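You operate a simulated robot arm through the tools that you are given. There is no shell and no other tool. Be economical: measure what you need, move in short steps, check, and stop when the job is done.

The job below is to be done with a simulated robot arm. You get a single attempt, and the scene is never put back.

## Task
Set each tally slider to the runs printed on the used film of its colour.
Fine: green lies on the warming plate, blue on a rest, brown in the brown-label drawer; shut the drawer again. Where these are worked on the way, their far stop is far enough and under half their travel is too little: brown-label drawer.

Only the result counts: the job must be done as asked and must still hold three seconds after the hand-in. Knocking over, shifting, dropping, spilling or breaking anything else fails it.

## Robot
A 6-joint arm with a two-finger parallel gripper on a trunk, on a base that drives. Base frame: it is fixed to the floor where the robot stands at the start and does not move with it; the origin is under the middle of the robot, x ahead of it, y to its left, z up. Readings come in m, degrees, newtons and seconds.
With the tool pointing down near the work surface it reaches from about 0.3 to 0.7 m from the robot's upright axis, wherever it stands. Its first joint turns from -166.0 to 166.0 degrees. Places, roughly: blue tally slider [0.6, -1.1, 1]; brown tally slider [0.6, -1.1, 0.9]; brown-label drawer [0.7, 0, 0.5]; green tally slider [0.6, -1.1, 1.1]; grey cloth pad [0.25, -1.25, 0.75]; orange roller [0.5, -1.25, 0.75]; purple brush (6x6x6 cm) [-2, -0.2, 0.8]; round steel block [0.25, -1.25, 0.75]; teal sponge [-1.75, -0.25, 0.75]; teal-knob round block [-2, -0.25, 0.75]; warming dial [0.4, -1.2, 0.8]; warming switch [0.3, -1.1, 0.8]. Payload 4.1 kg.
The TCP is the grasp point between the finger pads, 0.023 m short of the fingertips. In the tool frame z runs along the fingers and y along their closing line. The gripper opens to 0.094 m. The fingers are 0.038 m wide and 0.01 m thick; the gripper's body (0.054 by 0.096 m) begins 0.039 m behind the TCP.
Orientation is that of the tool frame in the base frame, as a unit quaternion [w, x, y, z]. With the fingers straight down and closing along the base's y, the tool's x points along the base's -x, its y along +y and its z along -z.

## Interface
- The arm moves only by the tool drive_tool. Its argument "series" is a list of rows, each a list of 7 numbers: the shift along the base's x, y, z in cm, then the turn, a rotation vector about the base's x, y, z in degrees, then the closure, from 0 (fully open) to 1 (shut). In form: [[x, y, z, ax, ay, az, jaw], ...]. A call has 1 to 20 rows; each row is the pose to reach, as a shift and turn from the pose commanded when the call began. A row lasts 0.2 s, in which the tool goes at most 0.05 m and 8.6 degrees; a call with a longer step from one row to the next is refused whole, and so is a gripper value outside its range. A pose out of reach is approached as far as the arm can. The call stops where the force on the tool passes 40 N (or 10 N more than at its start, if that is more) or the arm is blocked; 0.2 s more then pass. Each finger travels about 0.045 m/s and halts on what it meets, pressing with about 23 N; the grip force reading is that of the motor and also rises with nothing between the fingers. The clock runs only during rows and for 0.2 s after the last one: add rows that repeat a pose to give the fingers time. It gives the time, the measured TCP pose, the force on the tool (base axes), the opening and the grip force at its end, in the units of the frame above (readings bear some noise), with the torque about the TCP (base axes, N m) and any sound that the robot's microphone picked up.
- Cameras (640 x 400 px; columns grow to the right, rows downward): "scene" is now at [0.0067, 0.1405, 1.2963]; the picture's right is [-0.33, -0.94, 0.00], its down [-0.78, 0.28, -0.57] and it looks along [0.53, -0.19, -0.82] (base axes); focal length 282 px, centre (320, 200). "wrist" rides on the gripper at [0.086, 0.016, -0.074] in the tool frame; the picture's right is [-0.18, 0.98, 0.00], its down [-0.58, -0.11, -0.81] and it looks along [-0.79, -0.15, 0.59] (tool axes); focal length 243 px, centre (320, 200). There is no depth. A picture from a camera that has moved, and an enlarged one, comes with that camera's place and axes in the base frame and with its lens.
- camera(camera): a new picture of that camera. It takes no simulated time.
- slide_trunk(by): slides the trunk up (or, below 0, down) by that many m; the arm and the scene camera ride with it, the base frame stays. It gives what a move gives, with no picture.
- steer(legs): drives the robot by 1 to 6 legs, each [ahead, turn to the left] in m and degrees, along the robot's own axes; the way and the turn of a leg run together, so that a leg with both is an arc; at most 1.5 m and 180 degrees a leg. The arm and the cameras ride along, it lands a little off, and it stops where it bumps. It gives what a move gives.
- turn_head(pan, tilt): turns the head with the scene camera to pan (to the left, within 155 degrees either way) and tilt (down, from -29 to 69), counted from straight ahead of the robot. It gives what a move gives.
- enlarge(camera, box): a new picture of the part [left, top, right, bottom] of that camera's present view, enlarged. It takes no simulated time.
- finish_job(): hands the job in; it is judged then, once.

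Go step by step. Nothing tells you exact positions but the pictures and the camera data: compare them with the known pose of the tool, close in by small moves and look again before you grip or let go. The budget is 120 turns and 90 pictures, counting those below and the enlarged ones. Unless the task says otherwise, let go and move clear before handing in, and close with one line.

The tools are called after "Emit:" by a JSON object that holds its "name" and its "arguments". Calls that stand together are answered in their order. drive_tool: Moves the arm, as the interface text tells. Its arguments: {"type":"object","properties":{"series":{"type":"array","items":{"type":"array","items":{"type":"number"}}}},"required":["series"]} The other tools are called the same way: slide_trunk (by) slides the trunk up or down; steer (legs) drives the base; turn_head (pan, tilt) turns the head that bears the scene camera; camera (camera) takes a picture; enlarge (camera, box) takes an enlarged picture of a part of a camera's view; finish_job () hands the job in.

At the start:

```text
time: 0.0
tool_pos: [0.4326, 0.0894, 0.7377]
ee_rot: [0.0, 0.0, 1.0, 0.0]
contact_force: [-0.4, -0.1, 0.1]
torque: [0.02, 0.01, 0.0]
gripper_width: 0.0942
gripper_force: 0.1
trunk travel left (down, up): [-0.275, 0.315]
robot x, y, heading: [-0.0012, 0.0011, 0.1]
head pan, tilt: [-19.5, 55.6]
```

scene: 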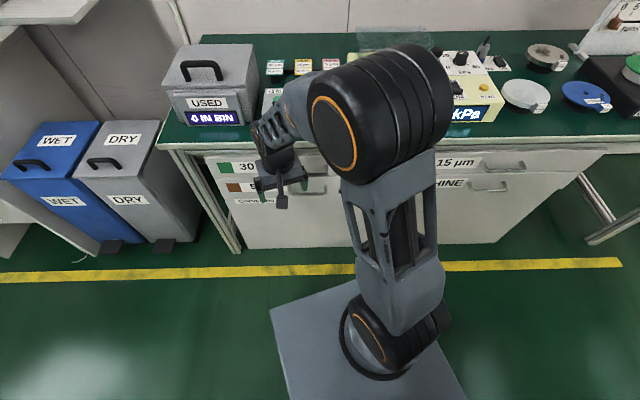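
wrist: 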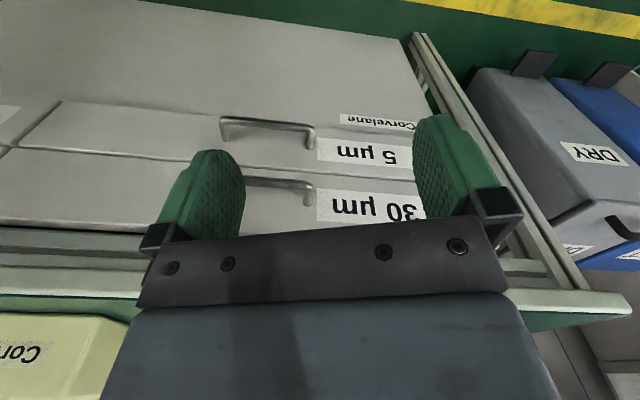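

I see a bench ahead with drawers (30, 5, 15 µm labels), a USED bin on it, and discs at the right. I'll look around more closely first.

Emit:
{"name": "enlarge", "arguments": {"camera": "scene", "box": [400, 0, 640, 150]}}

Emit:
{"name": "enlarge", "arguments": {"camera": "scene", "box": [160, 30, 400, 220]}}

Emit:
{"name": "turn_head", "arguments": {"pan": -60, "tilt": 30}}

```text
2.67 times, centred on (520, 75) of scene
camera zoom: at [0.0067, 0.1405, 1.2963], right [-0.33, -0.94, 0.0], down [-0.78, 0.28, -0.57], along [0.53, -0.19, -0.82], focal length 751 px, centre (-213, 533)
```

zoom: 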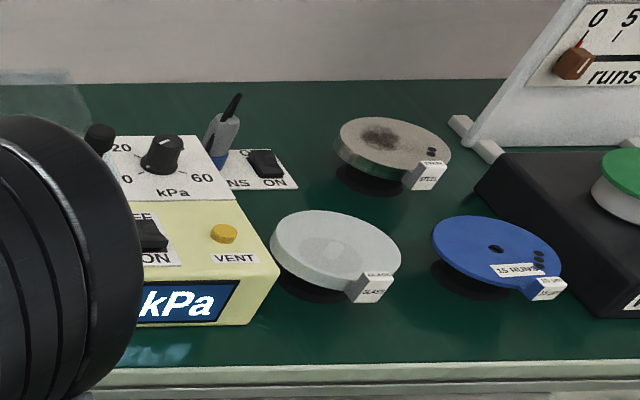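

```text
2.11 times, centred on (280, 125) of scene
camera zoom: at [0.0067, 0.1405, 1.2963], right [-0.33, -0.94, 0.0], down [-0.78, 0.28, -0.57], along [0.53, -0.19, -0.82], focal length 593 px, centre (404, 358)
```

zoom: 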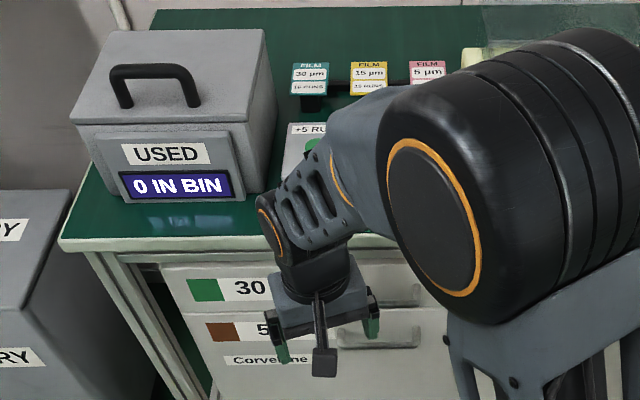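

```text
time: 1.1
tool_pos: [0.4327, 0.0903, 0.7385]
ee_rot: [0.0, 0.0, 1.0, -0.001]
contact_force: [0.1, -0.5, 0.1]
torque: [-0.02, 0.01, 0.01]
gripper_width: 0.0942
gripper_force: 0.0
trunk travel left (down, up): [-0.275, 0.315]
robot x, y, heading: [-0.0013, 0.0032, -0.2]
head pan, tilt: [-60.0, 30.0]
```

The blue film seems to read 15 RUNS; a "+5 RU…" sign lies behind the arm. I look right at the tally board.

Emit:
{"name": "camera", "arguments": {"camera": "scene"}}

Emit:
{"name": "enlarge", "arguments": {"camera": "scene", "box": [200, 40, 520, 240]}}

```text
85 pictures are left
camera scene: at [-0.0154, 0.086, 1.333], right [-0.87, -0.5, 0.0], down [-0.25, 0.43, -0.87], along [0.43, -0.75, -0.5], focal length 282 px, centre (320, 200)
```

scene: 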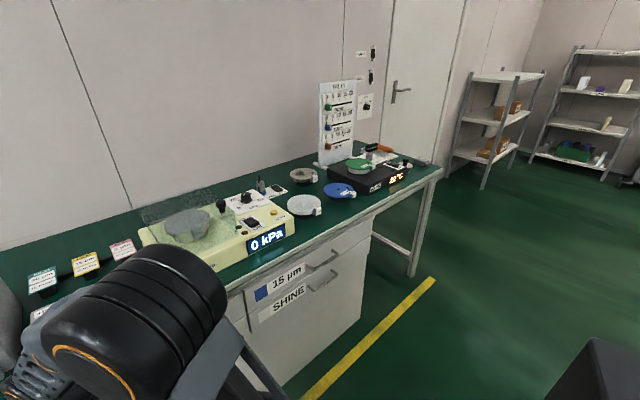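

```text
2.00 times, centred on (360, 140) of scene
camera zoom: at [-0.0154, 0.086, 1.333], right [-0.87, -0.5, 0.0], down [-0.25, 0.43, -0.87], along [0.43, -0.75, -0.5], focal length 563 px, centre (240, 320)
```

zoom: 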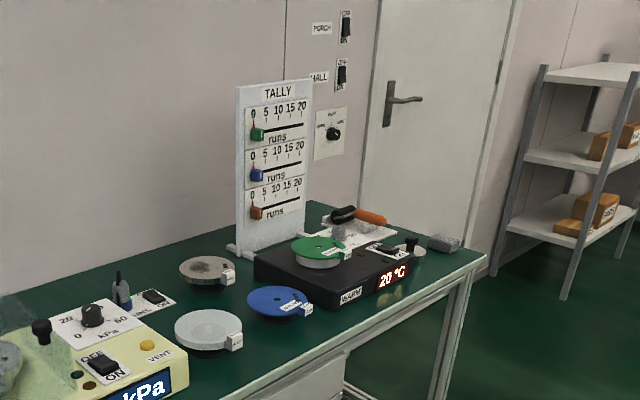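

The tally board is at the far right with three sliders 0–20. I'll back up for a clear view of the drawers.

Emit:
{"name": "steer", "arguments": {"legs": [[-0.35, 0]]}}

Emit:
{"name": "turn_head", "arguments": {"pan": 0, "tilt": 40}}

Emit:
{"name": "camera", "arguments": {"camera": "scene"}}

Emit:
{"name": "camera", "arguments": {"camera": "wrist"}}

```text
time: 3.3
tool_pos: [0.0824, 0.0896, 0.7383]
ee_rot: [-0.001, 0.0, 1.0, 0.001]
contact_force: [0.5, -0.3, 0.2]
torque: [-0.05, 0.04, 0.0]
gripper_width: 0.0939
gripper_force: 0.1
trunk travel left (down, up): [-0.275, 0.315]
robot x, y, heading: [-0.3521, 0.0015, -0.2]
head pan, tilt: [-60.0, 30.0]
```

```text
time: 4.6
tool_pos: [0.0821, 0.0892, 0.7372]
ee_rot: [0.0, 0.0, 1.0, 0.001]
contact_force: [0.4, -0.7, -0.1]
torque: [-0.01, 0.02, 0.0]
gripper_width: 0.094
gripper_force: 0.1
trunk travel left (down, up): [-0.275, 0.315]
robot x, y, heading: [-0.3529, 0.0032, -0.0]
head pan, tilt: [0.0, 40.0]
```

```text
83 pictures are left
camera scene: at [-0.3259, 0.1644, 1.3177], right [0.0, -1.0, 0.0], down [-0.64, 0.0, -0.77], along [0.77, 0.0, -0.64], focal length 282 px, centre (320, 200)
```

scene: 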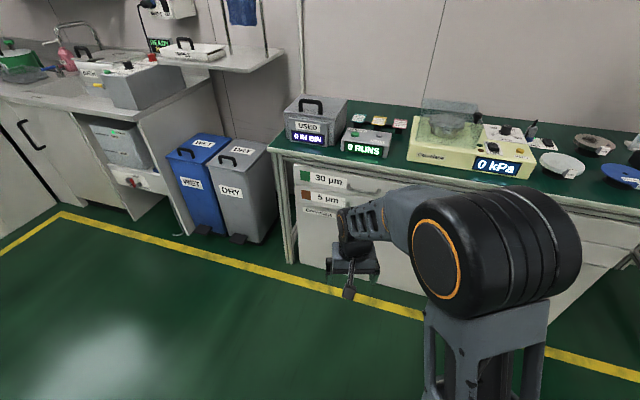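

```text
82 pictures are left
camera wrist: at [-0.0062, 0.1058, 0.8114], right [0.19, 0.98, 0.0], down [0.58, -0.11, 0.81], along [0.79, -0.15, -0.59], focal length 243 px, centre (320, 200)
```

wrist: 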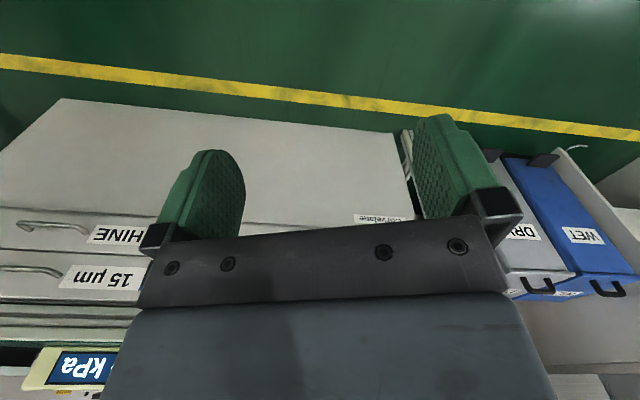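

The left cabinet has 30 µm (green), 5 µm (brown) rows at about x 0.70, z 0.46. With free space here I tip the tool to point at the bench, and lower the trunk a bit.

Emit:
{"name": "drive_tool", "arguments": {"series": [[0, 0, 0, 0, -8, 0, 0], [0, 0, 0, 0, -16, 0, 0], [0, 0, 0, 0, -24, 0, 0], [0, 0, 0, 0, -32, 0, 0], [0, 0, 0, 0, -40, 0, 0], [0, 0, 0, 0, -48, 0, 0], [0, 0, 0, 0, -56, 0, 0], [0, 0, 0, 0, -64, 0, 0], [0, 0, 0, 0, -72, 0, 0], [0, 0, 0, 0, -80, 0, 0], [0, 0, 0, 0, -85, 0, 0], [0, 0, 0, 0, -90, 0, 0]]}}

Emit:
{"name": "slide_trunk", "arguments": {"by": -0.25}}

Emit:
{"name": "camera", "arguments": {"camera": "scene"}}

Emit:
{"name": "camera", "arguments": {"camera": "wrist"}}

```text
time: 7.2
tool_pos: [0.1101, 0.1149, 0.7928]
ee_rot: [0.702, -0.011, 0.712, -0.019]
contact_force: [-0.4, -0.1, -0.2]
torque: [0.03, -0.03, -0.02]
gripper_width: 0.0942
gripper_force: 0.0
out of reach, approached as far as the arm can: row 5, 7, 8, 9, 10, 11, 12
trunk travel left (down, up): [-0.275, 0.315]
robot x, y, heading: [-0.3482, -0.0009, -0.1]
head pan, tilt: [0.0, 40.0]
```

```text
time: 9.8
tool_pos: [0.1081, 0.1146, 0.5428]
ee_rot: [0.702, -0.009, 0.712, -0.02]
contact_force: [-0.2, -0.4, 0.0]
torque: [0.02, 0.02, -0.02]
gripper_width: 0.0942
gripper_force: 0.1
trunk travel left (down, up): [-0.025, 0.565]
robot x, y, heading: [-0.3508, 0.0026, -0.3]
head pan, tilt: [0.0, 40.0]
```

```text
81 pictures are left
camera scene: at [-0.3259, 0.1645, 1.0678], right [0.0, -1.0, 0.0], down [-0.64, 0.0, -0.77], along [0.77, 0.0, -0.64], focal length 282 px, centre (320, 200)
```

scene: 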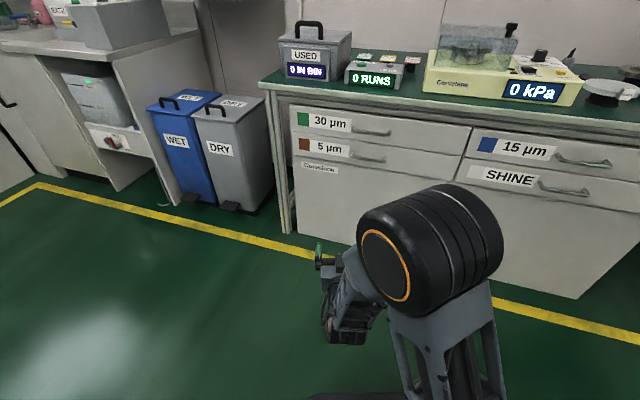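

```text
80 pictures are left
camera wrist: at [0.0315, 0.1283, 0.4559], right [0.02, 0.99, 0.14], down [-0.8, -0.07, 0.6], along [0.6, -0.12, 0.79], focal length 243 px, centre (320, 200)
```

wrist: 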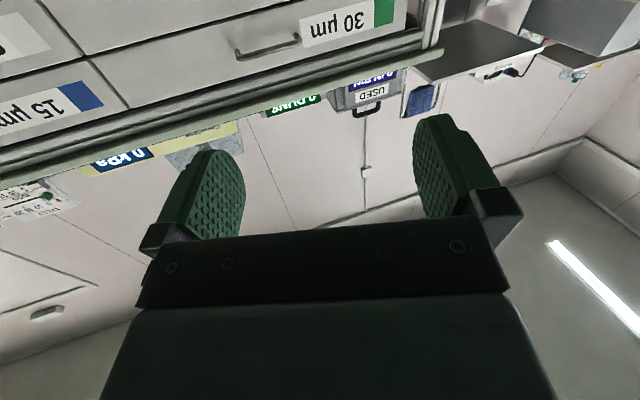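

Both drawer handles are clearly visible now. I enlarge for better measurement.

Emit:
{"name": "enlarge", "arguments": {"camera": "scene", "box": [250, 80, 450, 240]}}

Emit:
{"name": "enlarge", "arguments": {"camera": "wrist", "box": [160, 0, 480, 200]}}

```text
2.50 times, centred on (350, 160) of scene
camera zoom: at [-0.3259, 0.1645, 1.0678], right [0.0, -1.0, 0.0], down [-0.64, 0.0, -0.77], along [0.77, 0.0, -0.64], focal length 704 px, centre (245, 300)
```

zoom: 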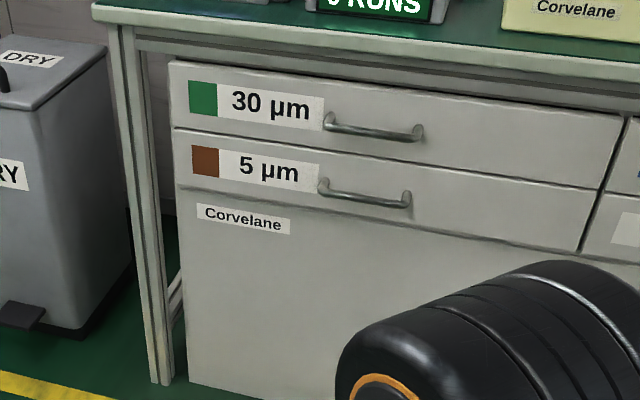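

```text
2.00 times, centred on (320, 100) of wrist
camera zoom: at [0.0315, 0.1283, 0.4559], right [0.02, 0.99, 0.14], down [-0.8, -0.07, 0.6], along [0.6, -0.12, 0.79], focal length 485 px, centre (320, 400)
```

zoom: 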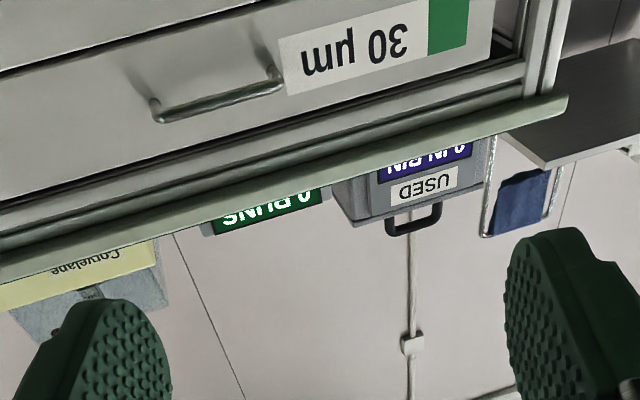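

The bench is yawed by about 16.5° (its right end is nearer), and the 5 µm handle sits near (0.545, -0.007, 0.54). I roll the gripper so that its fingers close vertically.

Emit:
{"name": "drive_tool", "arguments": {"series": [[0, 0, 0, 8, 0, 0, 0], [0, 0, 0, 16, 0, 0, 0], [0, 0, 0, 24, 0, 0, 0], [0, 0, 0, 32, 0, 0, 0], [0, 0, 0, 40, 0, 0, 0], [0, 0, 0, 48, 0, 0, 0], [0, 0, 0, 56, 0, 0, 0], [0, 0, 0, 64, 0, 0, 0], [0, 0, 0, 72, 0, 0, 0], [0, 0, 0, 80, 0, 0, 0], [0, 0, 0, 85, 0, 0, 0], [0, 0, 0, 90, 0, 0, 0]]}}

Emit:
{"name": "camera", "arguments": {"camera": "wrist"}}

```text
time: 12.1
tool_pos: [0.007, 0.1444, 0.7425]
ee_rot: [0.493, 0.385, 0.684, 0.374]
contact_force: [0.2, 0.3, -0.4]
torque: [0.0, 0.01, -0.01]
gripper_width: 0.0938
gripper_force: 0.0
out of reach, approached as far as the arm can: row 1, 2, 3, 4, 5, 6, 7, 8, 9, 10, 11
trunk travel left (down, up): [-0.025, 0.565]
robot x, y, heading: [-0.347, -0.0004, -0.3]
head pan, tilt: [0.0, 40.0]
stopped in row 11: the arm was blocked; the commanded pose is now the measured one
```

```text
77 pictures are left
camera wrist: at [-0.083, 0.2192, 0.74], right [0.19, 0.25, 0.95], down [-0.67, -0.67, 0.32], along [0.72, -0.69, 0.04], focal length 243 px, centre (320, 200)
```

wrist: 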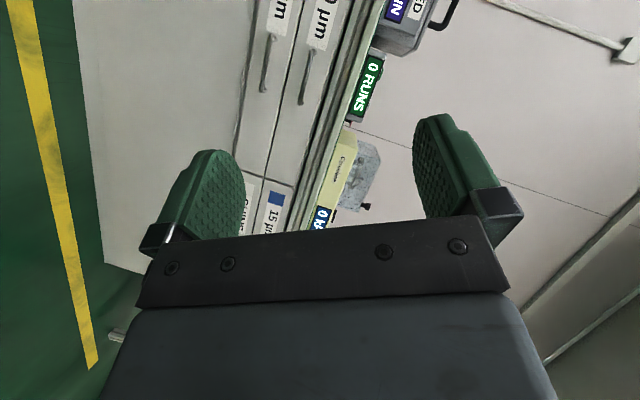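

The arm rose because that pose was out of reach close in. I'll extend ahead and down while completing the roll.

Emit:
{"name": "drive_tool", "arguments": {"series": [[4, 0, 0, 4, -2, -2, 0], [8, 0, 0, 8, -4, -3.5, 0], [12, 0, 0, 12, -6, -5, 0], [16, 0, 0, 16, -8, -7, 0], [20, 0, 0, 20, -10, -9, 0], [24, 0, 0, 24.2, -11.6, -10.4, 0], [24, 0, -4, 24.2, -11.6, -10.4, 0], [24, 0, -8, 24.2, -11.6, -10.4, 0], [24, 0, -12, 24.2, -11.6, -10.4, 0], [24, 0, -16, 24.2, -11.6, -10.4, 0], [24, 0, -20, 24.2, -11.6, -10.4, 0]]}}

Emit:
{"name": "camera", "arguments": {"camera": "scene"}}

```text
time: 14.5
tool_pos: [0.3387, 0.1392, 0.8701]
ee_rot: [0.474, 0.524, 0.531, 0.467]
contact_force: [0.9, -0.1, -0.4]
torque: [-0.01, 0.0, -0.01]
gripper_width: 0.0941
gripper_force: 0.0
out of reach, approached as far as the arm can: row 1, 2, 3, 4, 5, 6, 7, 8, 9, 10, 11
trunk travel left (down, up): [-0.025, 0.565]
robot x, y, heading: [-0.3528, -0.0002, -0.1]
head pan, tilt: [0.0, 40.0]
```

```text
76 pictures are left
camera scene: at [-0.3257, 0.1645, 1.0677], right [0.0, -1.0, 0.0], down [-0.64, 0.0, -0.77], along [0.77, 0.0, -0.64], focal length 282 px, centre (320, 200)
```

scene: 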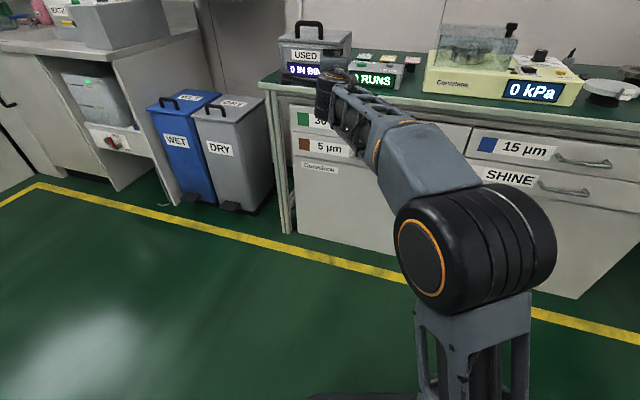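

The +90° roll hits a wrist limit. I'll unroll and return toward the pose that worked, then try the roll the other way.

Emit:
{"name": "drive_tool", "arguments": {"series": [[-2, 0, 0, -8, 0, 0, 0], [-4, 0, -2, -16, 0, 0, 0], [-6, 0, -5, -24, 0, 0, 0], [-8, 0, -8, -32, 0, 0, 0], [-10, 0, -11, -40, 0, 0, 0], [-12, -1, -14, -48, 0, 0, 0], [-14, -1, -17, -56, 0, 0, 0], [-16, -1, -20, -64, 0, 0, 0], [-18, -2, -23, -72, 0, 0, 0], [-20, -2, -26, -80, 0, 0, 0], [-21, -2, -29, -86, 0, 0, 0], [-22, -2, -31, -92, 0, 0, 0], [-22, -2, -31, -100, 0, 0, 0], [-22, -2, -31, -108, 0, 0, 0], [-22, -2, -31, -116, 0, 0, 0], [-22, -2, -31, -124, 0, 0, 0]]}}

```text
time: 17.9
tool_pos: [0.1174, 0.1232, 0.5617]
ee_rot: [0.685, -0.175, 0.661, -0.251]
contact_force: [0.1, -0.3, 0.7]
torque: [0.01, -0.01, 0.0]
gripper_width: 0.094
gripper_force: 0.2
out of reach, approached as far as the arm can: row 3, 4, 5, 6, 7, 8, 9
trunk travel left (down, up): [-0.025, 0.565]
robot x, y, heading: [-0.3504, -0.0021, -0.0]
head pan, tilt: [0.0, 40.0]
```

That works and is exact. I continue rolling to −90°.

Emit:
{"name": "drive_tool", "arguments": {"series": [[0, 0, 0, -8, 0, 0, 0], [0, 0, 0, -16, 0, 0, 0], [0, 0, 0, -24, 0, 0, 0], [0, 0, 0, -32, 0, 0, 0], [0, 0, 0, -40, 0, 0, 0], [0, 0, 0, -48, 0, 0, 0], [0, 0, 0, -55, 0, 0, 0]]}}

Emit:
{"name": "drive_tool", "arguments": {"series": [[0, 0, 0, 0, 6.5, 0, 0]]}}

```text
time: 19.5
tool_pos: [0.1186, 0.1212, 0.5607]
ee_rot: [0.528, -0.471, 0.47, -0.528]
contact_force: [0.5, -0.6, -0.6]
torque: [0.0, -0.01, -0.02]
gripper_width: 0.0944
gripper_force: 0.1
trunk travel left (down, up): [-0.025, 0.565]
robot x, y, heading: [-0.3519, -0.0006, 0.0]
head pan, tilt: [0.0, 40.0]
```

```text
time: 19.9
tool_pos: [0.1175, 0.1223, 0.5613]
ee_rot: [-0.499, 0.501, -0.5, 0.5]
contact_force: [-0.1, -1.2, 0.2]
torque: [0.03, -0.01, 0.0]
gripper_width: 0.0938
gripper_force: 0.0
trunk travel left (down, up): [-0.025, 0.565]
robot x, y, heading: [-0.3543, 0.0028, -0.1]
head pan, tilt: [0.0, 40.0]
```

The tool now points forward with vertical closing. I drive to line up with the 5 µm handle, with 10 cm to spare.

Emit:
{"name": "steer", "arguments": {"legs": [[0, 7], [0.32, 0], [0, -23.5]]}}

Emit:
{"name": "turn_head", "arguments": {"pan": -10, "tilt": 50}}

Emit:
{"name": "camera", "arguments": {"camera": "wrist"}}

Emit:
{"name": "camera", "arguments": {"camera": "scene"}}

```text
time: 23.8
tool_pos: [0.4538, 0.023, 0.5607]
ee_rot: [0.424, -0.423, 0.567, -0.566]
contact_force: [-1.2, -0.4, -0.8]
torque: [0.01, 0.0, 0.0]
gripper_width: 0.0942
gripper_force: 0.1
trunk travel left (down, up): [-0.025, 0.565]
robot x, y, heading: [-0.0297, 0.0395, -16.6]
head pan, tilt: [0.0, 40.0]
```

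```text
time: 24.6
tool_pos: [0.4545, 0.0226, 0.5604]
ee_rot: [0.424, -0.422, 0.567, -0.566]
contact_force: [-0.3, -0.1, 0.7]
torque: [0.02, 0.03, -0.01]
gripper_width: 0.0939
gripper_force: 0.1
trunk travel left (down, up): [-0.025, 0.565]
robot x, y, heading: [-0.0317, 0.0412, -16.5]
head pan, tilt: [-10.0, 50.0]
```

```text
75 pictures are left
camera wrist: at [0.3555, -0.0387, 0.5441], right [0.05, 0.18, -0.98], down [-0.61, 0.79, 0.11], along [0.79, 0.59, 0.15], focal length 243 px, centre (320, 200)
```

wrist: 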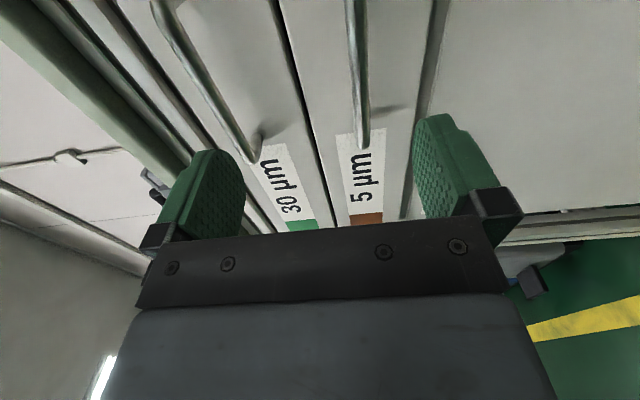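

```text
74 pictures are left
camera scene: at [0.0282, 0.1795, 1.0536], right [-0.45, -0.89, 0.0], down [-0.69, 0.34, -0.64], along [0.58, -0.29, -0.77], focal length 282 px, centre (320, 200)
```

scene: 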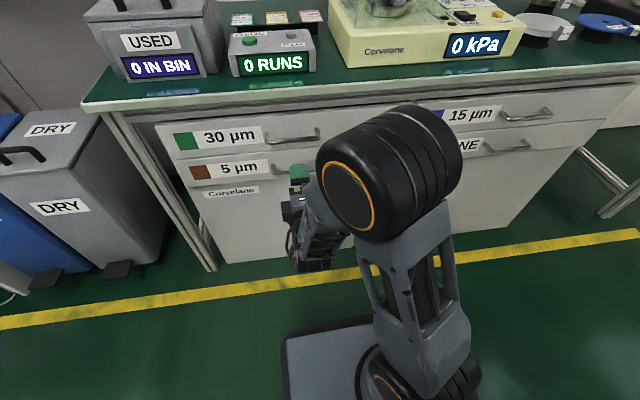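

The bar lies about 0.104 m ahead of the grasp point at z≈0.531. I lower the trunk 2.5 cm and advance 10 cm.

Emit:
{"name": "slide_trunk", "arguments": {"by": -0.025}}

Emit:
{"name": "steer", "arguments": {"legs": [[0.095, 0]]}}

Emit:
{"name": "camera", "arguments": {"camera": "wrist"}}

```text
time: 25.3
tool_pos: [0.4535, 0.0233, 0.5362]
ee_rot: [0.424, -0.422, 0.567, -0.566]
contact_force: [-0.8, -0.5, -0.5]
torque: [-0.01, 0.0, -0.02]
gripper_width: 0.0942
gripper_force: 0.0
trunk travel left (down, up): [0.0, 0.59]
robot x, y, heading: [-0.0285, 0.0419, -16.7]
head pan, tilt: [-10.0, 50.0]
```

```text
time: 26.4
tool_pos: [0.5435, -0.0045, 0.536]
ee_rot: [-0.423, 0.423, -0.567, 0.567]
contact_force: [-5.2, 1.7, 1.1]
torque: [0.11, 0.15, -0.11]
gripper_width: 0.0937
gripper_force: 0.1
trunk travel left (down, up): [0.0, 0.59]
robot x, y, heading: [0.0642, 0.0096, -16.5]
head pan, tilt: [-10.0, 50.0]
```

```text
73 pictures are left
camera wrist: at [0.4467, -0.0658, 0.5192], right [0.05, 0.18, -0.98], down [-0.61, 0.79, 0.11], along [0.79, 0.59, 0.15], focal length 243 px, centre (320, 200)
```

wrist: 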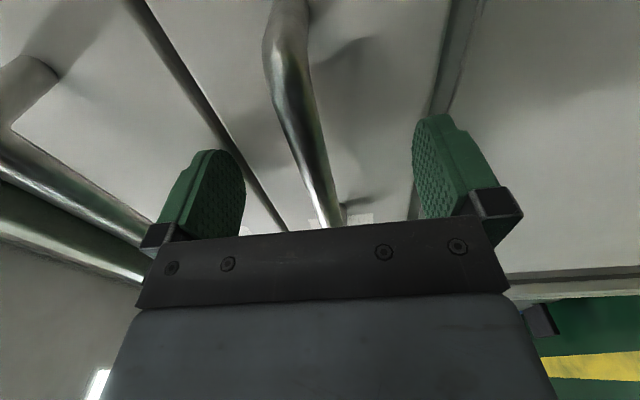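

The bar is between the fingers and the tips just touch the front. I close.

Emit:
{"name": "drive_tool", "arguments": {"series": [[-0.3, 0.1, 0, 0, 0, 0, 0.3], [-0.3, 0.1, 0, 0, 0, 0, 0.6], [-0.3, 0.1, 0, 0, 0, 0, 1], [-0.3, 0.1, 0, 0, 0, 0, 1], [-0.3, 0.1, 0, 0, 0, 0, 1], [-0.3, 0.1, 0, 0, 0, 0, 1], [-0.3, 0.1, 0, 0, 0, 0, 1]]}}

```text
time: 28.0
tool_pos: [0.5414, -0.0028, 0.5334]
ee_rot: [0.423, -0.424, 0.568, -0.565]
contact_force: [-0.9, 0.5, -20.0]
torque: [-0.03, -0.16, 0.28]
gripper_width: 0.0117
gripper_force: 44.9
trunk travel left (down, up): [0.0, 0.59]
robot x, y, heading: [0.0646, 0.0125, -16.8]
head pan, tilt: [-10.0, 50.0]
```

Gripped the bar. I pull the drawer by backing the base in two steps.

Emit:
{"name": "drive_tool", "arguments": {"series": [[0, 0, -0.4, 0, 0, 0, 1]]}}

Emit:
{"name": "steer", "arguments": {"legs": [[-0.1, 0]]}}

Emit:
{"name": "camera", "arguments": {"camera": "scene"}}

```text
time: 28.4
tool_pos: [0.5427, -0.0028, 0.5349]
ee_rot: [-0.424, 0.422, -0.565, 0.568]
contact_force: [-8.2, -2.2, 1.7]
torque: [-0.56, 0.17, 1.0]
gripper_width: 0.0117
gripper_force: 45.3
trunk travel left (down, up): [0.0, 0.59]
robot x, y, heading: [0.062, 0.012, -16.5]
head pan, tilt: [-10.0, 50.0]
```

```text
time: 29.6
tool_pos: [0.447, 0.0279, 0.5326]
ee_rot: [-0.427, 0.422, -0.564, 0.566]
contact_force: [10.8, 28.5, 20.0]
torque: [-0.25, 0.25, 0.18]
gripper_width: 0.0116
gripper_force: 45.0
trunk travel left (down, up): [0.0, 0.59]
robot x, y, heading: [-0.0366, 0.04, -16.7]
head pan, tilt: [-10.0, 50.0]
```

```text
72 pictures are left
camera scene: at [0.0226, 0.1823, 1.0286], right [-0.45, -0.9, 0.0], down [-0.69, 0.34, -0.64], along [0.58, -0.29, -0.77], focal length 282 px, centre (320, 200)
```

scene: 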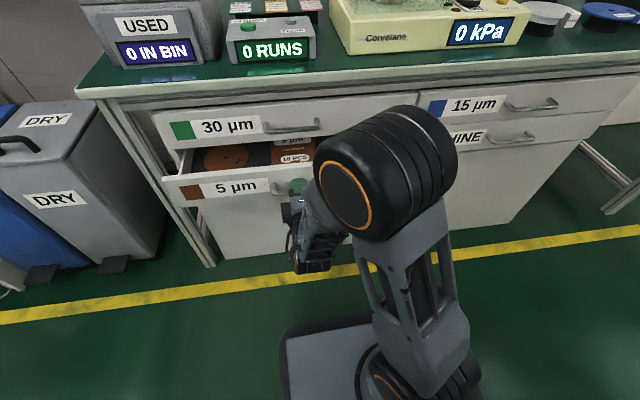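

The drawer is opening and films are visible. I relieve the side force and pull on.

Emit:
{"name": "drive_tool", "arguments": {"series": [[0.15, 0.5, 0.2, 0, 0, 0, 1]]}}

Emit:
{"name": "steer", "arguments": {"legs": [[-0.08, 0]]}}

Emit:
{"name": "camera", "arguments": {"camera": "scene"}}

```text
time: 29.9
tool_pos: [0.4461, 0.0286, 0.5341]
ee_rot: [0.422, -0.421, 0.568, -0.567]
contact_force: [-9.3, -30.4, -3.7]
torque: [-0.57, 0.14, 0.49]
gripper_width: 0.0117
gripper_force: 44.6
trunk travel left (down, up): [0.0, 0.59]
robot x, y, heading: [-0.0356, 0.0425, -16.6]
head pan, tilt: [-10.0, 50.0]
```

```text
time: 31.0
tool_pos: [0.3723, 0.0547, 0.5338]
ee_rot: [0.426, -0.425, 0.565, -0.564]
contact_force: [0.6, -2.8, -23.7]
torque: [-0.3, -0.06, -0.71]
gripper_width: 0.0115
gripper_force: 44.8
trunk travel left (down, up): [0.0, 0.59]
robot x, y, heading: [-0.1111, 0.0618, -16.3]
head pan, tilt: [-10.0, 50.0]
```

```text
71 pictures are left
camera scene: at [-0.0525, 0.2037, 1.0283], right [-0.44, -0.9, 0.0], down [-0.69, 0.34, -0.64], along [0.57, -0.29, -0.77], focal length 282 px, centre (320, 200)
```

scene: 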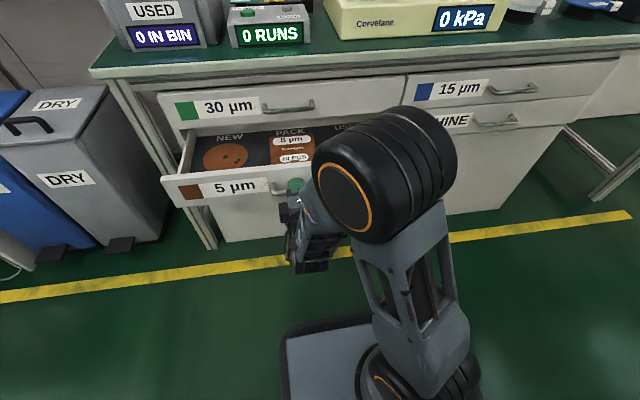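

The sections read NEW, PACK, USED; the used one hides behind the arm. I pull further, toward the stop.

Emit:
{"name": "steer", "arguments": {"legs": [[-0.06, 0]]}}

Emit:
{"name": "camera", "arguments": {"camera": "scene"}}

```text
time: 32.0
tool_pos: [0.315, 0.0733, 0.5341]
ee_rot: [-0.426, 0.427, -0.564, 0.564]
contact_force: [8.0, 20.1, -11.6]
torque: [-0.04, -0.07, 0.76]
gripper_width: 0.0117
gripper_force: 45.3
trunk travel left (down, up): [0.0, 0.59]
robot x, y, heading: [-0.1667, 0.0833, -16.3]
head pan, tilt: [-10.0, 50.0]
```

```text
70 pictures are left
camera scene: at [-0.1104, 0.2218, 1.0283], right [-0.44, -0.9, 0.0], down [-0.69, 0.34, -0.64], along [0.58, -0.29, -0.77], focal length 282 px, centre (320, 200)
```

scene: 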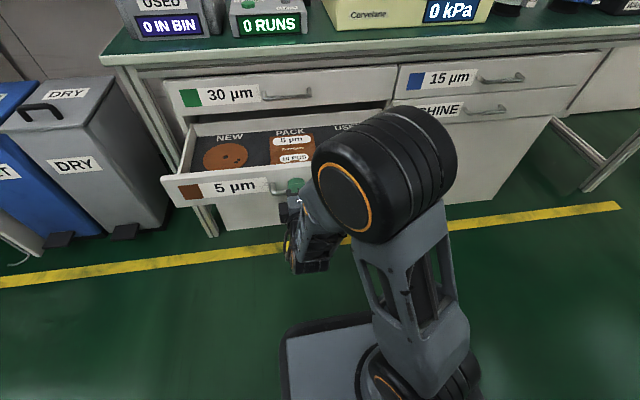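

Open about 0.24 m. I let go, back off and turn right so the used section comes into view.

Emit:
{"name": "drive_tool", "arguments": {"series": [[0, 0, 0, 0, 0, 0, 0], [0, 0, 0, 0, 0, 0, 0], [0, 0, 0, 0, 0, 0, 0], [0, 0, 0, 0, 0, 0, 0], [0, 0, 0, 0, 0, 0, 0]]}}

Emit:
{"name": "steer", "arguments": {"legs": [[-0.12, 0], [0, -35]]}}

Emit:
{"name": "turn_head", "arguments": {"pan": 25, "tilt": 40}}

Emit:
{"name": "camera", "arguments": {"camera": "scene"}}

```text
time: 33.2
tool_pos: [0.314, 0.0738, 0.5345]
ee_rot: [0.427, -0.426, 0.564, -0.564]
contact_force: [0.3, 0.1, -0.3]
torque: [0.01, 0.0, -0.01]
gripper_width: 0.0939
gripper_force: 0.1
trunk travel left (down, up): [0.0, 0.59]
robot x, y, heading: [-0.1628, 0.0828, -16.4]
head pan, tilt: [-10.0, 50.0]
```

```text
time: 36.1
tool_pos: [0.1093, -0.1673, 0.5338]
ee_rot: [0.239, -0.237, 0.666, -0.666]
contact_force: [0.2, -0.3, 0.4]
torque: [0.01, 0.04, 0.0]
gripper_width: 0.0939
gripper_force: 0.1
trunk travel left (down, up): [0.0, 0.59]
robot x, y, heading: [-0.2815, 0.1092, -51.1]
head pan, tilt: [-10.0, 50.0]
```

```text
time: 37.1
tool_pos: [0.1082, -0.1674, 0.5353]
ee_rot: [0.239, -0.237, 0.666, -0.665]
contact_force: [-0.6, -0.8, 0.4]
torque: [0.01, 0.0, -0.02]
gripper_width: 0.0939
gripper_force: 0.0
trunk travel left (down, up): [0.0, 0.59]
robot x, y, heading: [-0.2842, 0.1169, -51.0]
head pan, tilt: [25.0, 40.0]
```

```text
69 pictures are left
camera scene: at [-0.1162, 0.2257, 1.0427], right [-0.44, -0.9, 0.0], down [-0.58, 0.28, -0.77], along [0.69, -0.34, -0.64], focal length 282 px, centre (320, 200)
```

scene: 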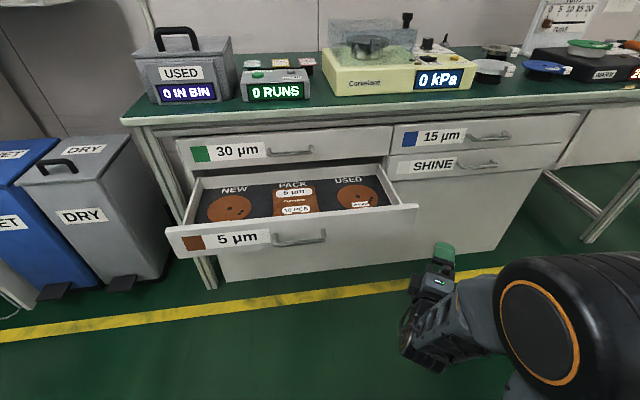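

Emit:
{"name": "enlarge", "arguments": {"camera": "scene", "box": [320, 170, 400, 220]}}

Emit:
{"name": "enlarge", "arguments": {"camera": "scene", "box": [190, 160, 330, 230]}}

Emit:
{"name": "enlarge", "arguments": {"camera": "scene", "box": [230, 40, 330, 110]}}

```text
8.00 times, centred on (360, 195) of scene
camera zoom: at [-0.1162, 0.2257, 1.0427], right [-0.44, -0.9, 0.0], down [-0.58, 0.28, -0.77], along [0.69, -0.34, -0.64], focal length 2252 px, centre (0, 240)
```

zoom: 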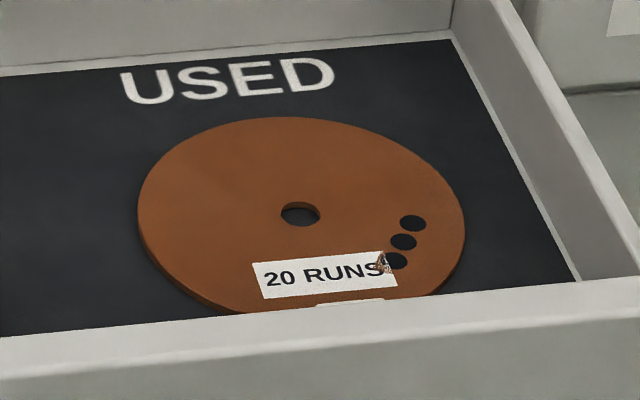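

```text
4.57 times, centred on (260, 195) of scene
camera zoom: at [-0.1162, 0.2257, 1.0427], right [-0.44, -0.9, 0.0], down [-0.58, 0.28, -0.77], along [0.69, -0.34, -0.64], focal length 1287 px, centre (594, 223)
```

zoom: 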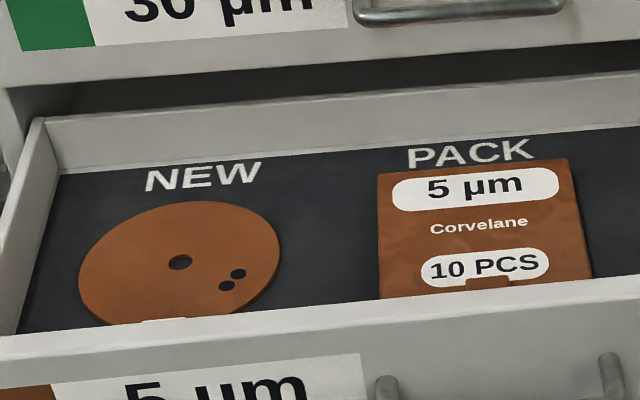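

```text
5.71 times, centred on (280, 75) of scene
camera zoom: at [-0.1162, 0.2257, 1.0427], right [-0.44, -0.9, 0.0], down [-0.58, 0.28, -0.77], along [0.69, -0.34, -0.64], focal length 1608 px, centre (549, 914)
```

zoom: 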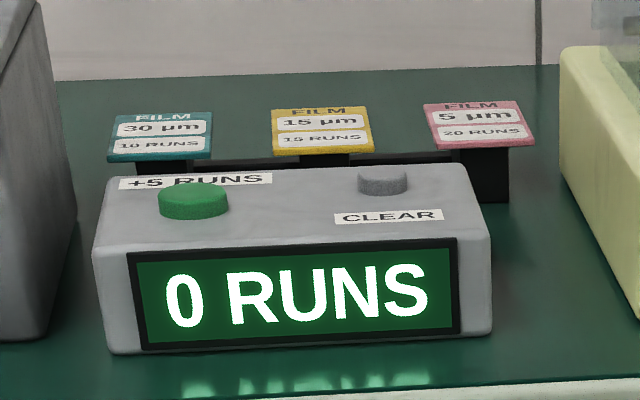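

The brown used film reads 20 RUNS. I turn back and push the drawer shut with fingertips straddling the bar.

Emit:
{"name": "steer", "arguments": {"legs": [[0, 34.6], [0.1, 0]]}}

Emit:
{"name": "camera", "arguments": {"camera": "wrist"}}

```text
time: 39.9
tool_pos: [0.2953, 0.0787, 0.534]
ee_rot: [0.427, -0.426, 0.565, -0.563]
contact_force: [-0.5, 0.3, -1.5]
torque: [0.02, 0.03, 0.02]
gripper_width: 0.094
gripper_force: 0.1
trunk travel left (down, up): [0.0, 0.59]
robot x, y, heading: [-0.1858, 0.0869, -16.2]
head pan, tilt: [25.0, 40.0]
```

```text
65 pictures are left
camera wrist: at [0.1988, 0.0153, 0.5176], right [0.05, 0.18, -0.98], down [-0.62, 0.78, 0.11], along [0.78, 0.6, 0.15], focal length 243 px, centre (320, 200)
```

wrist: 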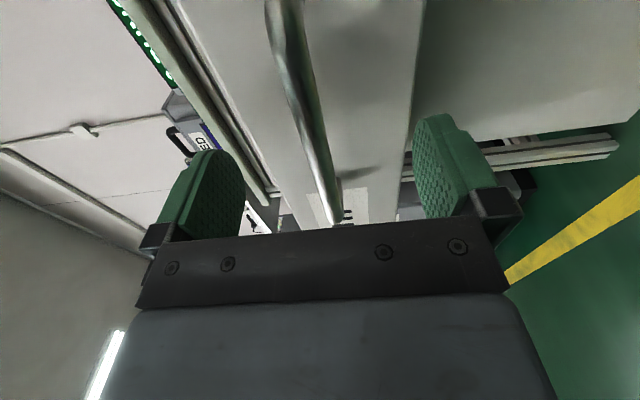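

The open fingers may pass over and under the front, so I'll grip the bar again and push with it held.

Emit:
{"name": "steer", "arguments": {"legs": [[0.02, 0]]}}

Emit:
{"name": "drive_tool", "arguments": {"series": [[0, 0, -0.1, 0, 0, 0, 0.4], [0, 0, -0.1, 0, 0, 0, 1], [0, 0, -0.1, 0, 0, 0, 1], [0, 0, -0.1, 0, 0, 0, 1], [0, 0, -0.1, 0, 0, 0, 1], [0, 0, -0.1, 0, 0, 0, 1], [0, 0, -0.1, 0, 0, 0, 1]]}}

Emit:
{"name": "steer", "arguments": {"legs": [[0.12, 0]]}}

Emit:
{"name": "camera", "arguments": {"camera": "scene"}}

```text
time: 40.7
tool_pos: [0.316, 0.0737, 0.5339]
ee_rot: [0.427, -0.426, 0.565, -0.563]
contact_force: [0.6, 0.7, 0.4]
torque: [0.0, -0.02, 0.03]
gripper_width: 0.0941
gripper_force: 0.0
trunk travel left (down, up): [0.0, 0.59]
robot x, y, heading: [-0.1683, 0.0823, -16.3]
head pan, tilt: [25.0, 40.0]
```

```text
time: 42.3
tool_pos: [0.3151, 0.0724, 0.5339]
ee_rot: [-0.427, 0.426, -0.564, 0.564]
contact_force: [-0.2, -0.6, 6.0]
torque: [-0.32, 0.13, -0.09]
gripper_width: 0.0119
gripper_force: 45.2
trunk travel left (down, up): [0.0, 0.59]
robot x, y, heading: [-0.1698, 0.0805, -16.3]
head pan, tilt: [25.0, 40.0]
```

```text
time: 43.5
tool_pos: [0.4308, 0.0389, 0.5342]
ee_rot: [-0.427, 0.424, -0.565, 0.565]
contact_force: [-10.6, -29.5, 10.7]
torque: [-0.74, 0.33, 0.12]
gripper_width: 0.0118
gripper_force: 44.5
trunk travel left (down, up): [0.0, 0.59]
robot x, y, heading: [-0.0541, 0.0478, -16.6]
head pan, tilt: [25.0, 40.0]
```

```text
64 pictures are left
camera scene: at [0.0197, 0.2319, 1.0431], right [0.15, -0.99, 0.0], down [-0.63, -0.1, -0.77], along [0.76, 0.12, -0.64], focal length 282 px, centre (320, 200)
```

scene: 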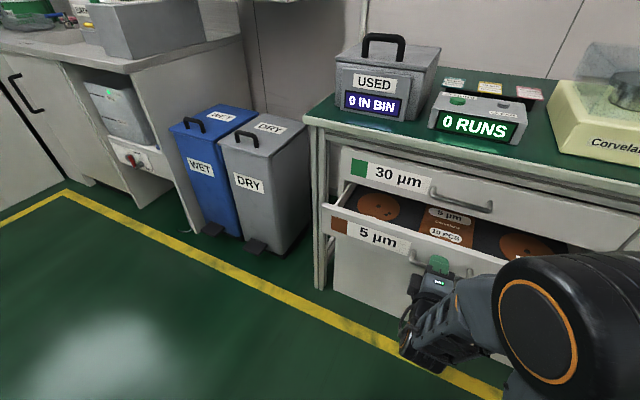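

Going well; I relieve the side force and push the rest.

Emit:
{"name": "drive_tool", "arguments": {"series": [[-0.1, -0.35, 0, 0, 0, 0, 1]]}}

Emit:
{"name": "steer", "arguments": {"legs": [[0.112, 0]]}}

Emit:
{"name": "drive_tool", "arguments": {"series": [[0.2, -0.1, 0, 0, 0, 0, 1], [0.6, -0.2, 0, 0, 0, 0, 1], [1, -0.3, 0, 0, 0, 0, 1]]}}

Emit:
{"name": "camera", "arguments": {"camera": "scene"}}

```text
time: 43.9
tool_pos: [0.4305, 0.0373, 0.5336]
ee_rot: [-0.429, 0.427, -0.563, 0.563]
contact_force: [6.4, 21.1, 5.5]
torque: [-0.18, 0.09, -1.15]
gripper_width: 0.0117
gripper_force: 44.8
trunk travel left (down, up): [0.0, 0.59]
robot x, y, heading: [-0.0547, 0.0452, -16.1]
head pan, tilt: [25.0, 40.0]
```

```text
time: 45.1
tool_pos: [0.5352, 0.0026, 0.5341]
ee_rot: [0.426, -0.424, 0.566, -0.565]
contact_force: [0.4, 2.3, 12.8]
torque: [-0.45, 0.22, -0.19]
gripper_width: 0.0117
gripper_force: 44.8
trunk travel left (down, up): [0.0, 0.59]
robot x, y, heading: [0.0549, 0.0135, -16.3]
head pan, tilt: [25.0, 40.0]
```

```text
time: 45.9
tool_pos: [0.5442, 0.001, 0.5336]
ee_rot: [0.425, -0.424, 0.565, -0.565]
contact_force: [-31.6, 4.8, 8.5]
torque: [-0.26, 0.15, 0.03]
gripper_width: 0.0117
gripper_force: 45.1
trunk travel left (down, up): [0.0, 0.59]
robot x, y, heading: [0.0508, 0.0154, -16.5]
head pan, tilt: [25.0, 40.0]
```

```text
63 pictures are left
camera scene: at [0.1253, 0.2024, 1.0429], right [0.15, -0.99, 0.0], down [-0.63, -0.1, -0.77], along [0.76, 0.11, -0.64], focal length 282 px, centre (320, 200)
```

scene: 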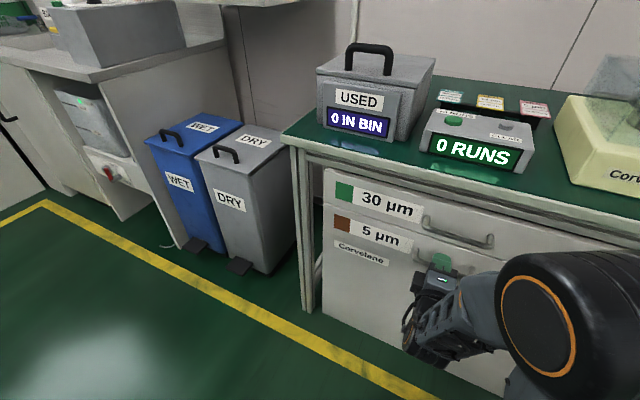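

The drawer is shut against its stop. I release, back away, raise the trunk and drive along the bench to the tally board.

Emit:
{"name": "drive_tool", "arguments": {"series": [[-0.2, 0, 0, 0, 0, 0, 0], [-0.2, 0, 0, 0, 0, 0, 0], [-0.2, 0, 0, 0, 0, 0, 0], [-0.2, 0, 0, 0, 0, 0, 0], [-0.2, 0, 0, 0, 0, 0, 0]]}}

Emit:
{"name": "steer", "arguments": {"legs": [[-0.28, 0]]}}

Emit:
{"name": "slide_trunk", "arguments": {"by": 0.45}}

Emit:
{"name": "steer", "arguments": {"legs": [[0, -90], [0.9, 0], [0, 90]]}}

Emit:
{"name": "turn_head", "arguments": {"pan": 0, "tilt": 30}}

Emit:
{"name": "camera", "arguments": {"camera": "scene"}}

```text
time: 47.1
tool_pos: [0.545, -0.0001, 0.5336]
ee_rot: [-0.426, 0.424, -0.565, 0.565]
contact_force: [0.3, -1.2, 0.2]
torque: [-0.01, 0.0, 0.01]
gripper_width: 0.094
gripper_force: 0.0
trunk travel left (down, up): [0.0, 0.59]
robot x, y, heading: [0.0565, 0.0148, -16.3]
head pan, tilt: [25.0, 40.0]
```

```text
time: 49.1
tool_pos: [0.2761, 0.0789, 0.5328]
ee_rot: [-0.426, 0.424, -0.565, 0.565]
contact_force: [-0.1, 0.1, -0.1]
torque: [0.02, 0.02, 0.03]
gripper_width: 0.094
gripper_force: 0.0
trunk travel left (down, up): [0.0, 0.59]
robot x, y, heading: [-0.2119, 0.0942, -16.3]
head pan, tilt: [25.0, 40.0]
```

```text
refused: 0.45 is not a number from -0.4 to 0.4
```

```text
time: 61.5
tool_pos: [0.0311, -0.7743, 0.5344]
ee_rot: [0.43, -0.428, 0.562, -0.562]
contact_force: [0.0, -0.4, 0.6]
torque: [0.02, -0.04, -0.01]
gripper_width: 0.0939
gripper_force: 0.1
trunk travel left (down, up): [0.0, 0.59]
robot x, y, heading: [-0.4584, -0.7666, -15.6]
head pan, tilt: [25.0, 40.0]
```

```text
time: 62.3
tool_pos: [0.0319, -0.7745, 0.5338]
ee_rot: [-0.43, 0.428, -0.562, 0.562]
contact_force: [-0.3, 0.1, 0.3]
torque: [-0.01, 0.01, 0.0]
gripper_width: 0.0937
gripper_force: 0.0
trunk travel left (down, up): [0.0, 0.59]
robot x, y, heading: [-0.4583, -0.7679, -15.8]
head pan, tilt: [0.0, 30.0]
```

```text
62 pictures are left
camera scene: at [-0.3857, -0.617, 1.058], right [-0.27, -0.96, 0.0], down [-0.48, 0.13, -0.87], along [0.83, -0.23, -0.5], focal length 282 px, centre (320, 200)
```

scene: 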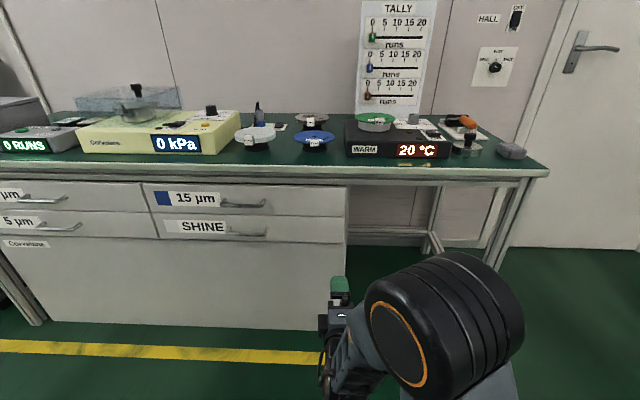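

The board stands behind the warming plate, facing the bench front. I raise the trunk and read the films.

Emit:
{"name": "slide_trunk", "arguments": {"by": 0.4}}

Emit:
{"name": "turn_head", "arguments": {"pan": -3, "tilt": 40}}

Emit:
{"name": "camera", "arguments": {"camera": "scene"}}

```text
time: 66.2
tool_pos: [0.0312, -0.7752, 0.934]
ee_rot: [-0.43, 0.428, -0.561, 0.563]
contact_force: [-0.4, 0.2, -0.2]
torque: [0.01, -0.04, 0.0]
gripper_width: 0.0939
gripper_force: 0.0
trunk travel left (down, up): [-0.4, 0.19]
robot x, y, heading: [-0.4578, -0.7696, -15.7]
head pan, tilt: [0.0, 30.0]
```

```text
time: 66.9
tool_pos: [0.0309, -0.7746, 0.9341]
ee_rot: [-0.43, 0.428, -0.562, 0.562]
contact_force: [0.8, 0.7, 0.2]
torque: [-0.01, 0.0, 0.03]
gripper_width: 0.0943
gripper_force: 0.0
trunk travel left (down, up): [-0.4, 0.19]
robot x, y, heading: [-0.4631, -0.7673, -15.6]
head pan, tilt: [-3.0, 40.0]
```

```text
61 pictures are left
camera scene: at [-0.3922, -0.6198, 1.4428], right [-0.32, -0.95, 0.0], down [-0.61, 0.2, -0.77], along [0.73, -0.24, -0.64], focal length 282 px, centre (320, 200)
```

scene: 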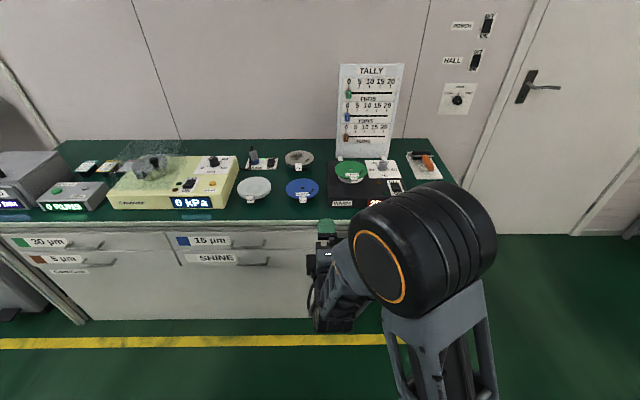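

Emit:
{"name": "enlarge", "arguments": {"camera": "scene", "box": [230, 145, 410, 215]}}

Emit:
{"name": "enlarge", "arguments": {"camera": "scene", "box": [325, 150, 385, 190]}}

Emit:
{"name": "enlarge", "arguments": {"camera": "scene", "box": [330, 55, 410, 155]}}

```text
3.56 times, centred on (320, 180) of scene
camera zoom: at [-0.3922, -0.6198, 1.4428], right [-0.32, -0.95, 0.0], down [-0.61, 0.2, -0.77], along [0.73, -0.24, -0.64], focal length 1001 px, centre (320, 271)
```

zoom: 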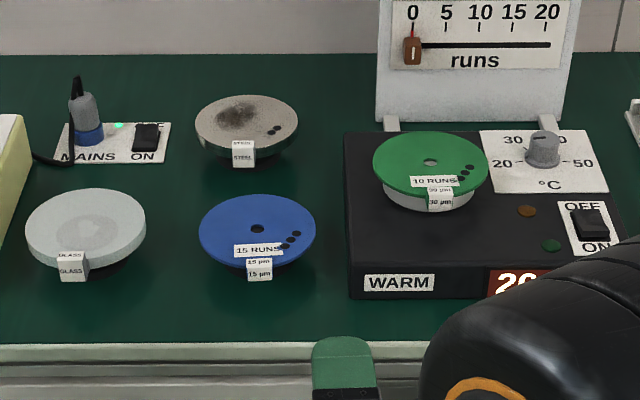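

```text
10.00 times, centred on (355, 170) of scene
camera zoom: at [-0.3922, -0.6198, 1.4428], right [-0.32, -0.95, 0.0], down [-0.61, 0.2, -0.77], along [0.73, -0.24, -0.64], focal length 2815 px, centre (-30, 500)
```

zoom: 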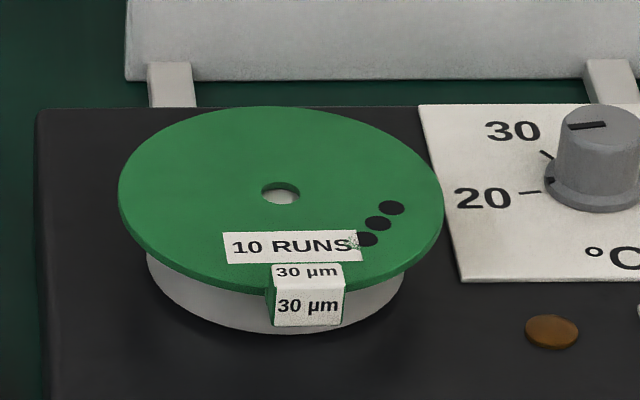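

```text
4.00 times, centred on (370, 105) of scene
camera zoom: at [-0.3922, -0.6198, 1.4428], right [-0.32, -0.95, 0.0], down [-0.61, 0.2, -0.77], along [0.73, -0.24, -0.64], focal length 1126 px, centre (120, 580)
```

zoom: 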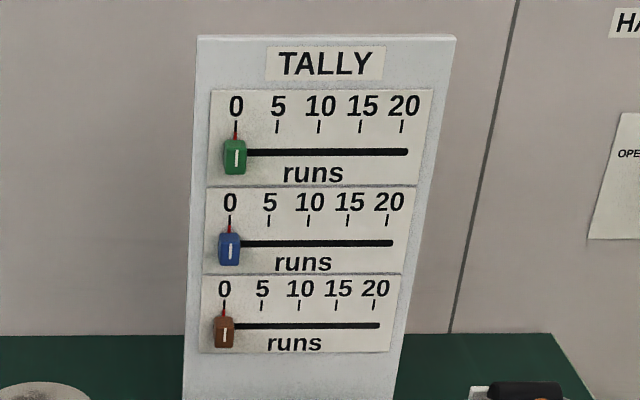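

The prints: green 10, blue 15, brown 20. The knobs are at about (0.628, -1.072) with z ≈ 1.058 / 0.965 / 0.868, 20 runs spanning roughly 0.16 m. I test extending the arm in free space first.

Emit:
{"name": "drive_tool", "arguments": {"series": [[3.85, -1.08, 0, 0, 0, 0, 0.35], [7.7, -2.16, 0, 0, 0, 0, 0.35], [11.5, -3.25, 0, 0, 0, 0, 0.35], [15.4, -4.3, 0, 0, 0, 0, 0.35], [17.3, -4.9, 0, 0, 0, 0, 0.35]]}}

Emit:
{"name": "camera", "arguments": {"camera": "wrist"}}

```text
time: 68.1
tool_pos: [0.2044, -0.8239, 0.9334]
ee_rot: [0.429, -0.428, 0.563, -0.562]
contact_force: [-0.4, 0.1, -0.5]
torque: [-0.03, -0.01, 0.0]
gripper_width: 0.0611
gripper_force: 0.0
trunk travel left (down, up): [-0.4, 0.19]
robot x, y, heading: [-0.455, -0.7656, -15.6]
head pan, tilt: [-3.0, 40.0]
```

```text
57 pictures are left
camera wrist: at [0.1077, -0.8885, 0.9165], right [0.05, 0.18, -0.98], down [-0.62, 0.77, 0.11], along [0.78, 0.61, 0.15], focal length 243 px, centre (320, 200)
```

wrist: 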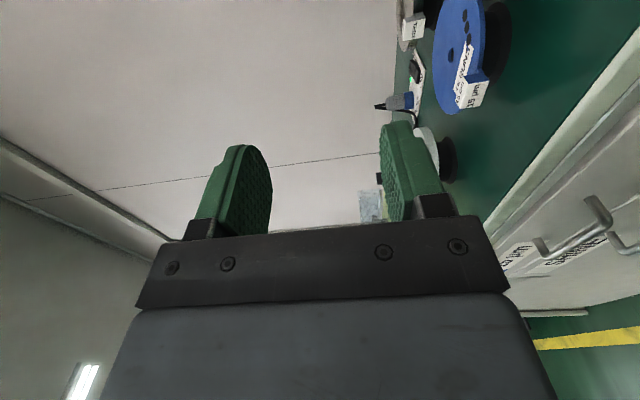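

Reach of 0.65 works. Since the green film stands right before the brown knob, I tilt the tool 30° down so its body clears it, and close the fingers into a pusher.

Emit:
{"name": "drive_tool", "arguments": {"series": [[0, 0, 0, 2.1, 7.5, 0, 0.6], [0, 0, 0, 4.1, 14.8, 0, 0.9], [0, 0, 0, 6.2, 22.2, 0, 1], [0, 0, 0, 8.1, 28.9, 0, 1], [0, 0, 0, 8.1, 28.9, 0, 1], [0, 0, 0, 8.1, 28.9, 0, 1]]}}

Emit:
{"name": "camera", "arguments": {"camera": "scene"}}

```text
time: 69.5
tool_pos: [0.2039, -0.8236, 0.9343]
ee_rot: [0.305, -0.524, 0.689, -0.396]
contact_force: [0.2, -0.2, 0.0]
torque: [0.0, 0.04, -0.02]
gripper_width: 0.0001
gripper_force: 22.4
trunk travel left (down, up): [-0.4, 0.19]
robot x, y, heading: [-0.4593, -0.7667, -15.5]
head pan, tilt: [-3.0, 40.0]
```

```text
56 pictures are left
camera scene: at [-0.3922, -0.6198, 1.4427], right [-0.32, -0.95, 0.0], down [-0.61, 0.21, -0.77], along [0.73, -0.24, -0.64], focal length 282 px, centre (320, 200)
```

scene: 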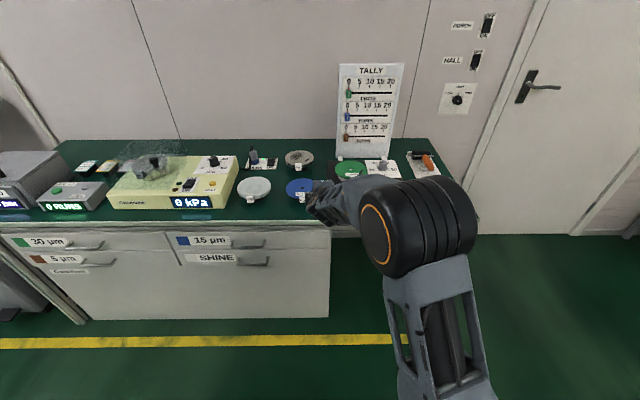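

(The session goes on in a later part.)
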